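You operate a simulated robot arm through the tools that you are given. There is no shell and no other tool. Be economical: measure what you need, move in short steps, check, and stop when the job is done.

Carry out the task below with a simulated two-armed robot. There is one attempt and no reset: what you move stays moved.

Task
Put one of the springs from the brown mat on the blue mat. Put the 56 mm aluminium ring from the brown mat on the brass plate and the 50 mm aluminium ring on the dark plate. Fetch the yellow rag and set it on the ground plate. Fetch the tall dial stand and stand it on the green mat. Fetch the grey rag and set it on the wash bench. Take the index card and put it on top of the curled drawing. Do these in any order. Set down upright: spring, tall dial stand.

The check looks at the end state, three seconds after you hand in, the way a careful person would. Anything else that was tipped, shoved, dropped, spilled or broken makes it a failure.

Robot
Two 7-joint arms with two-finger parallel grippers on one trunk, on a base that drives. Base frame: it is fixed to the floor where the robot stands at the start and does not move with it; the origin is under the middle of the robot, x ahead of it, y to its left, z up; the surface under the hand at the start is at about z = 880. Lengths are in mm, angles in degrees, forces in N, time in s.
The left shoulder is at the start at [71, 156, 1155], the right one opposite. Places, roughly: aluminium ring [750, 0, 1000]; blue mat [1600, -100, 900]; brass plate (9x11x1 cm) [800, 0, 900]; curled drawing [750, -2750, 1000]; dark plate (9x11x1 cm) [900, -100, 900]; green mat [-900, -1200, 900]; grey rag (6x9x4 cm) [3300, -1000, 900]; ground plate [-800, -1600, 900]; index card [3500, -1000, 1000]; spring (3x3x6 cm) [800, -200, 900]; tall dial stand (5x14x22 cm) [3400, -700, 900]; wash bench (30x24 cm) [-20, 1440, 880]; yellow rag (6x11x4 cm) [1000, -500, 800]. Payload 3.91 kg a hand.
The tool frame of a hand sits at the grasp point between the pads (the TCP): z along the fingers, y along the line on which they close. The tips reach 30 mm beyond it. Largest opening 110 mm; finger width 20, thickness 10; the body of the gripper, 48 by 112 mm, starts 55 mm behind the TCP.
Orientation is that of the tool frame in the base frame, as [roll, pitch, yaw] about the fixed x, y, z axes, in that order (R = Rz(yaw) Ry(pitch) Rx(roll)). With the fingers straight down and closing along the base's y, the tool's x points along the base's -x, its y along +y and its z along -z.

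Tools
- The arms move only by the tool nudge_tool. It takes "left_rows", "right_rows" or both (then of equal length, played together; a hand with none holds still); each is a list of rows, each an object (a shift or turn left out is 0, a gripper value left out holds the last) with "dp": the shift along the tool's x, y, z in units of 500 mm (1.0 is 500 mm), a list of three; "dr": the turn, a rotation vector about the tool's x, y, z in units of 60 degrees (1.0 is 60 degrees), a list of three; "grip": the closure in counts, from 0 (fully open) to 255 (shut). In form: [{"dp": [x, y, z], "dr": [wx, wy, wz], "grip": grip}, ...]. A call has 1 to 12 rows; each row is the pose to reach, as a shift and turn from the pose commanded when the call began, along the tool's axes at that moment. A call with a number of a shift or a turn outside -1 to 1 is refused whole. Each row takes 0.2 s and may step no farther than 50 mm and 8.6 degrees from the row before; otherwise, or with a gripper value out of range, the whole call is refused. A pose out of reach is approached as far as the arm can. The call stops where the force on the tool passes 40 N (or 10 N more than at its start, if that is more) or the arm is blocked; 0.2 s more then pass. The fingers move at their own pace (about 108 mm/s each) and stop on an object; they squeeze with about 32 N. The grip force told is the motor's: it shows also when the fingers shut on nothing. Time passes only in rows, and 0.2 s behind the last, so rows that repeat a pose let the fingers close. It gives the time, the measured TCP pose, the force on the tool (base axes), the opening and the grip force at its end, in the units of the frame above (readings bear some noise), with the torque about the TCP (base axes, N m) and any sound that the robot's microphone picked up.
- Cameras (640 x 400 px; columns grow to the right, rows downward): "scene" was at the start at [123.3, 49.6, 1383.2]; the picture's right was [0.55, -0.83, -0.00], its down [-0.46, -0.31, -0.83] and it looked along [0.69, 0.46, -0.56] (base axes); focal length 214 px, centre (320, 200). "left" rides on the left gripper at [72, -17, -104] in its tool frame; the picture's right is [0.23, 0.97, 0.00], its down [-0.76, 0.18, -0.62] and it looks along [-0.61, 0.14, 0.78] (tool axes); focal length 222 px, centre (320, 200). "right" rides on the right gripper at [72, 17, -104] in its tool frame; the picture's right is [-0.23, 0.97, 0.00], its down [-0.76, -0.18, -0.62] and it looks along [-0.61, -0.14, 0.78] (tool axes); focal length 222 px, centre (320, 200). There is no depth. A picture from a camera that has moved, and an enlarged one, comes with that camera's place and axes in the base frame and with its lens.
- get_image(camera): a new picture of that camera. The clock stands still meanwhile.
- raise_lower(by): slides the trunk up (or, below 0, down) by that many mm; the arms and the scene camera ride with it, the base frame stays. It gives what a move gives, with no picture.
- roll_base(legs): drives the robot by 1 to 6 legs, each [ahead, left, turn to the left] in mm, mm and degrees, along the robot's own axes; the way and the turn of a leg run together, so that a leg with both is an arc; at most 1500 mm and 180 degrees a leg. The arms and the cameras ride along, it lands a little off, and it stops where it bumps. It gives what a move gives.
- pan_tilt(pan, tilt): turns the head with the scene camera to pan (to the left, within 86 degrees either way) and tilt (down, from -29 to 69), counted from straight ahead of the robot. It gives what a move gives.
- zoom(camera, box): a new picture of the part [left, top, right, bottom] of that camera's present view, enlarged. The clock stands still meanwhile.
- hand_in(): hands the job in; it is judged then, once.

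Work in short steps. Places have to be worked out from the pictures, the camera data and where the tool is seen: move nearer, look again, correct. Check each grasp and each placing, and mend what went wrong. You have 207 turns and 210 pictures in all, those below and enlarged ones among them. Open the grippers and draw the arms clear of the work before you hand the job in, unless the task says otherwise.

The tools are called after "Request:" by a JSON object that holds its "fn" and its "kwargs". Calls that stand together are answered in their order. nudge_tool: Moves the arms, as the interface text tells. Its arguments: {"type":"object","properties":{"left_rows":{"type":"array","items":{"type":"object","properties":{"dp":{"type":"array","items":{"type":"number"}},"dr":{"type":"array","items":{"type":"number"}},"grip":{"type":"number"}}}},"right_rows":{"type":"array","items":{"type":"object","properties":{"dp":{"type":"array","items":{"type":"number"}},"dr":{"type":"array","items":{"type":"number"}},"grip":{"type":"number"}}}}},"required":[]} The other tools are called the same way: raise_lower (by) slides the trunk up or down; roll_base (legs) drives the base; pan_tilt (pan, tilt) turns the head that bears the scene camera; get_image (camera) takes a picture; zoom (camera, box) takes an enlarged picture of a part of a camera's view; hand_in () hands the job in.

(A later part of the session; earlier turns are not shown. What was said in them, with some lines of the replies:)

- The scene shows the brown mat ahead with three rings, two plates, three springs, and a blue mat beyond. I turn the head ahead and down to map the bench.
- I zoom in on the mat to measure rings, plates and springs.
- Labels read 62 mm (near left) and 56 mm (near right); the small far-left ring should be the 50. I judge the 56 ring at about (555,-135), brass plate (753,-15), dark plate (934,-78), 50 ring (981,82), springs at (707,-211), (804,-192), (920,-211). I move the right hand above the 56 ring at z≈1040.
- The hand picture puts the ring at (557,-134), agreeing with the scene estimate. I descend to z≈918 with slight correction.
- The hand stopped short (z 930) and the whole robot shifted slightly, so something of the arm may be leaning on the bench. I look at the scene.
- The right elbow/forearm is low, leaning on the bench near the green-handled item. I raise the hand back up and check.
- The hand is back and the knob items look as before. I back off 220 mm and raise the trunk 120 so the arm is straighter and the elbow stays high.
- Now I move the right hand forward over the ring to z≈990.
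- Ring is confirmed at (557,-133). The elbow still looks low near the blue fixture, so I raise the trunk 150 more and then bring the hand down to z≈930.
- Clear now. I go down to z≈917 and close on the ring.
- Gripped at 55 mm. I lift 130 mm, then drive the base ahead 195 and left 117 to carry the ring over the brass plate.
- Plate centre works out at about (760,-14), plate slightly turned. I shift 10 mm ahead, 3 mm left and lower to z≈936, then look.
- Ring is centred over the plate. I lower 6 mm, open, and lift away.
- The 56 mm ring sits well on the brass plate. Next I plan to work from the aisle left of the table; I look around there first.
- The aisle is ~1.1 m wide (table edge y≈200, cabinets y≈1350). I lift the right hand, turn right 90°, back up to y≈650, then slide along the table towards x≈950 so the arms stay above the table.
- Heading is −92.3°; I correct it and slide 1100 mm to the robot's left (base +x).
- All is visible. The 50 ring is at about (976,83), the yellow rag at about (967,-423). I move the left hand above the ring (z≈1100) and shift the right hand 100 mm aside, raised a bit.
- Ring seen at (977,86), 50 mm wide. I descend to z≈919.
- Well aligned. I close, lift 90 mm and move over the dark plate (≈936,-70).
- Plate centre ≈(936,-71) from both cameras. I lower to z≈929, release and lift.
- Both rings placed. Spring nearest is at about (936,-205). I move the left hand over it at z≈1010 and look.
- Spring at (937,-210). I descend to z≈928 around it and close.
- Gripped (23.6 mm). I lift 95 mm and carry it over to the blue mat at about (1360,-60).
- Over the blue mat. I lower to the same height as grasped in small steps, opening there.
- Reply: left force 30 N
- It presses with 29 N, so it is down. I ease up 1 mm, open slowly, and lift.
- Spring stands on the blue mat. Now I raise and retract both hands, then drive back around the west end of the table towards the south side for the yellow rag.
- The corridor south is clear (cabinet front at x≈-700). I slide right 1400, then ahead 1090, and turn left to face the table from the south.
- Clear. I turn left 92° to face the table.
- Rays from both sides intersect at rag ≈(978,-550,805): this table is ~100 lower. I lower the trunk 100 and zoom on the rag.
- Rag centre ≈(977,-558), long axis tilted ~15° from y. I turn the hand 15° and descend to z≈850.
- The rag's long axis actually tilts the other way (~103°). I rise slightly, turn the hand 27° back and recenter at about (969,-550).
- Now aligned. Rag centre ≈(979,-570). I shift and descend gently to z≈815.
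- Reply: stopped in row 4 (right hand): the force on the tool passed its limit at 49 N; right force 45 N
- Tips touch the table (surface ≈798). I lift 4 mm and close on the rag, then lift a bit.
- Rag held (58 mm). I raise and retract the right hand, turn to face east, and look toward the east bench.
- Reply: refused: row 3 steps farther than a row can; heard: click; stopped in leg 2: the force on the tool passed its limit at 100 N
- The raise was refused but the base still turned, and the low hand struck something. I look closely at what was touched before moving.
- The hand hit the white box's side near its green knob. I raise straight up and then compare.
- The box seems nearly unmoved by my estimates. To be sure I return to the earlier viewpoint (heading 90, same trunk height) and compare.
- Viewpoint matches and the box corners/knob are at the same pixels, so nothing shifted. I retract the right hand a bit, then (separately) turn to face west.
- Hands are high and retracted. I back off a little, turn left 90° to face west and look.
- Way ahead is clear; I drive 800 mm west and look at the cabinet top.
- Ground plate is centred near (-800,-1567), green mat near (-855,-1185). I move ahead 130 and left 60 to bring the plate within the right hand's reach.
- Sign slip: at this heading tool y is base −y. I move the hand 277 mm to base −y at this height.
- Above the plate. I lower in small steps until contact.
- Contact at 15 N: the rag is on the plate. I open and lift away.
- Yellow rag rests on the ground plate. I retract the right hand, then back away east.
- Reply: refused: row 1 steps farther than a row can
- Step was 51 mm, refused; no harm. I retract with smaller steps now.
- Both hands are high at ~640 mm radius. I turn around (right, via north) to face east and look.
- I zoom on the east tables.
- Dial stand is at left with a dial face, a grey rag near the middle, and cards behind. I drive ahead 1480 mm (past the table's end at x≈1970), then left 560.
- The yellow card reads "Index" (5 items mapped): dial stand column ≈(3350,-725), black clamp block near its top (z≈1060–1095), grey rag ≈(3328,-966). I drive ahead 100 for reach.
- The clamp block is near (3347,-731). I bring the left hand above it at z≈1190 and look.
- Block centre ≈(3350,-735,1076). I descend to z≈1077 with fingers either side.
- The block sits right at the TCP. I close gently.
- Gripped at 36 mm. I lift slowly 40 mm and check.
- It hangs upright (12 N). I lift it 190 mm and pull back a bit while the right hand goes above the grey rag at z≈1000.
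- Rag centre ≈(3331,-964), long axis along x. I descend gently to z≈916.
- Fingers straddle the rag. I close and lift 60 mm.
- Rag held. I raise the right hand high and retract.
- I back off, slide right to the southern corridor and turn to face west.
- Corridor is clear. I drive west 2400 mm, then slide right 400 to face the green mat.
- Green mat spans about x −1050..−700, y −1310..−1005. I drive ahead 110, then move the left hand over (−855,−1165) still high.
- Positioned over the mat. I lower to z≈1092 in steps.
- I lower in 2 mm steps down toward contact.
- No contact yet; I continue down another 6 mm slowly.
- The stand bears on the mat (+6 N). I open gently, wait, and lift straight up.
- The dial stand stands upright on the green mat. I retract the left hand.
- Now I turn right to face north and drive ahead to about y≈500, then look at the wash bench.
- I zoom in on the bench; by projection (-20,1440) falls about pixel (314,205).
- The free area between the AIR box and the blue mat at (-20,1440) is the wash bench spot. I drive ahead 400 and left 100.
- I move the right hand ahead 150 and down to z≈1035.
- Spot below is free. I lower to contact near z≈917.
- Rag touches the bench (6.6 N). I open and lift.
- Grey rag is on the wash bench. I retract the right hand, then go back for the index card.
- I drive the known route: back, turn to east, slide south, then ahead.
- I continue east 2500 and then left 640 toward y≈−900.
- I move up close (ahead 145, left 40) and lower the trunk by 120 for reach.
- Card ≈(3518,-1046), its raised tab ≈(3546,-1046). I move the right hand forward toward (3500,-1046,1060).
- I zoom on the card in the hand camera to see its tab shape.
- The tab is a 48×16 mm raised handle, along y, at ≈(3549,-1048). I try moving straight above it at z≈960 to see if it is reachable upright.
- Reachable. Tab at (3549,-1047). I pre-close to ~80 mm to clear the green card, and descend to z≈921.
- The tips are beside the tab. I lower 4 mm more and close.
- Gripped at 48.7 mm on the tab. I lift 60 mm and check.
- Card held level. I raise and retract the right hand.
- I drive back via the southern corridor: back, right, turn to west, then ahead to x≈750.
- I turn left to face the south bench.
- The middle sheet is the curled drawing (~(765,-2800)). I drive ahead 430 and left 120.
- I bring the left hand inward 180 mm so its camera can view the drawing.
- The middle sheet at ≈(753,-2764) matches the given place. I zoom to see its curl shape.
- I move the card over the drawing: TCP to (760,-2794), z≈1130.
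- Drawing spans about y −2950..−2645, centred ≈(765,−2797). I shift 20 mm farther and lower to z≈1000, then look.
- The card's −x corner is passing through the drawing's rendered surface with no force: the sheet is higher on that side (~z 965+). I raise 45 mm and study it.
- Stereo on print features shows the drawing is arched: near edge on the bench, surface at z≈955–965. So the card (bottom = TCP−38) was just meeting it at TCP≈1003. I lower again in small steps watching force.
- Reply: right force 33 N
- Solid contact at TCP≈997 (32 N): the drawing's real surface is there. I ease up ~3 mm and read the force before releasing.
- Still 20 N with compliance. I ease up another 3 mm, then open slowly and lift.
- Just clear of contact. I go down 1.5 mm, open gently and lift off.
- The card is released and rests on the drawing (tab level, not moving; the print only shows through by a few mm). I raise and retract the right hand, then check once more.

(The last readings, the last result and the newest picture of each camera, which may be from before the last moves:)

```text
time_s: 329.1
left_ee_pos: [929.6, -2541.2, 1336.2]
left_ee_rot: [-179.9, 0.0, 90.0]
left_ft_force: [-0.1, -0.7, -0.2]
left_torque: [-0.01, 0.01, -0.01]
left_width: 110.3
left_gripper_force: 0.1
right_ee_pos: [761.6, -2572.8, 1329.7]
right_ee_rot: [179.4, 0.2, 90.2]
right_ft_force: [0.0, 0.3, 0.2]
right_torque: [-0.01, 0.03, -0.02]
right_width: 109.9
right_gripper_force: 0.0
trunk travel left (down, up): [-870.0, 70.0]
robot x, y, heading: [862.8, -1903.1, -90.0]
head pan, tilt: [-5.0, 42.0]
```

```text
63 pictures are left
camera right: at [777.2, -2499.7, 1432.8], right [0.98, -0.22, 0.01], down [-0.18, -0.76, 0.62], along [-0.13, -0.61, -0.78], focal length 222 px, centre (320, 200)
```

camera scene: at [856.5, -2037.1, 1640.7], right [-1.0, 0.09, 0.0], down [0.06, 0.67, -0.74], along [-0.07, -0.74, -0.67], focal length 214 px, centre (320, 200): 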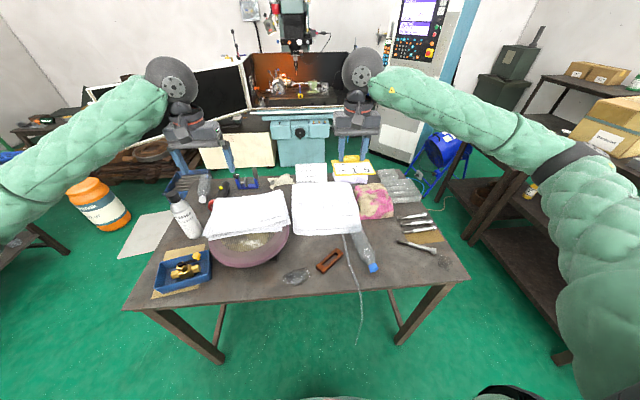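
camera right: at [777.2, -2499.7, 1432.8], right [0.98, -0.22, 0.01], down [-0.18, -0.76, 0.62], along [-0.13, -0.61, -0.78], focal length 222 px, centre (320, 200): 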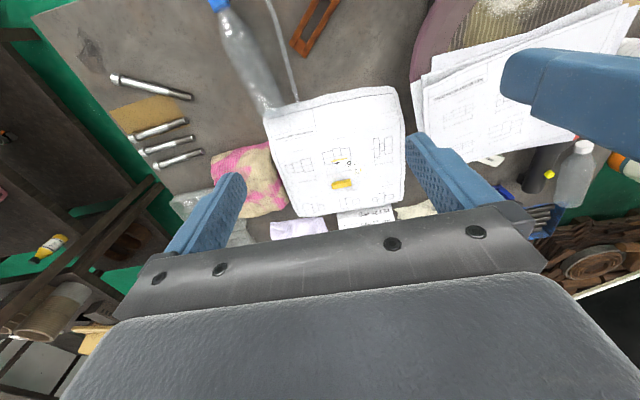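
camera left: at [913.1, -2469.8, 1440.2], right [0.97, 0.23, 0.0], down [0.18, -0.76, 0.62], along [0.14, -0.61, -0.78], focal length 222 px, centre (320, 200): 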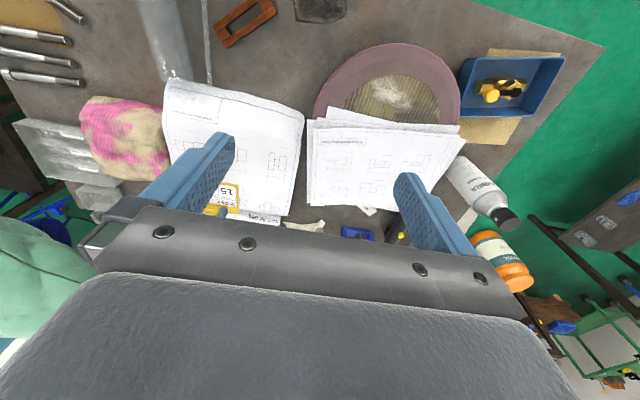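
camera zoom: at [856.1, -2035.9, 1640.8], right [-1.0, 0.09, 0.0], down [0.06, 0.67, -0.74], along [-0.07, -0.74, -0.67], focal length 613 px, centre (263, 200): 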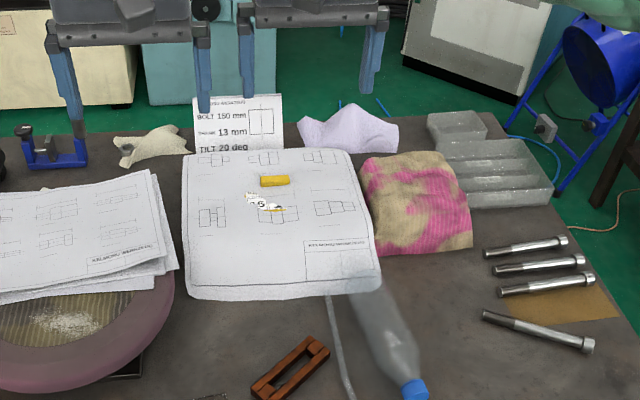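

The card stays put on the drawing and nothing around it moved. I back the robot away so the arms are clear of the bench.

Request:
{"fn": "roll_base", "kwargs": {"legs": [[-380, 0, 0]]}}

Request:
{"fn": "zoom", "kwargs": {"camera": "scene", "box": [220, 110, 420, 260]}}

```text
time_s: 331.5
left_ee_pos: [931.7, -2162.8, 1336.5]
left_ee_rot: [180.0, 0.1, 89.9]
left_ft_force: [-0.3, 0.8, -0.5]
left_torque: [0.0, 0.02, -0.02]
left_width: 109.9
left_gripper_force: 0.0
right_ee_pos: [764.6, -2196.1, 1330.1]
right_ee_rot: [179.3, 0.1, 90.3]
right_ft_force: [-0.3, 0.1, 0.1]
right_torque: [0.03, -0.01, -0.03]
right_width: 110.0
right_gripper_force: 0.1
trunk travel left (down, up): [-870.0, 70.0]
robot x, y, heading: [866.4, -1522.1, -90.2]
head pan, tilt: [-5.0, 42.0]
```

```text
2.67 times, centred on (320, 185) of scene
camera zoom: at [857.4, -1659.1, 1640.7], right [-1.0, 0.09, 0.0], down [0.06, 0.67, -0.74], along [-0.07, -0.74, -0.67], focal length 572 px, centre (320, 240)
```

zoom: 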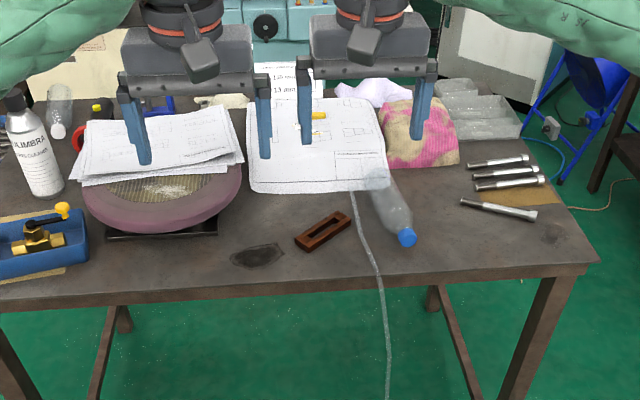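

All items are placed, the grippers are open and the arms are clear, so I hand in.

Request:
{"fn": "hand_in", "kwargs": {}}

```text
The job is handed in.
```

I placed all seven items and handed the job in. Each placement looked right in the camera right after release, and the spring and dial stand were standing upright.

Three things a check might question:
- **First contact:** at the start the right arm leaned on the work table near the knob fixtures. Rough position estimates from later pictures showed no clear movement, but I had no exact before-and-after view.
- **Second contact:** while carrying the yellow rag, the low hand bumped the white box with the green knob, at up to 100 N and with a click. From the same viewpoint afterwards the box was at the same pixels, but I could not tell whether the click changed a setting.
- **Index card:** it rests on the curled drawing, but in the pictures most of it shows a few millimetres below the paper. The card met solid resistance when I pressed it down, and the tab stayed put after release.
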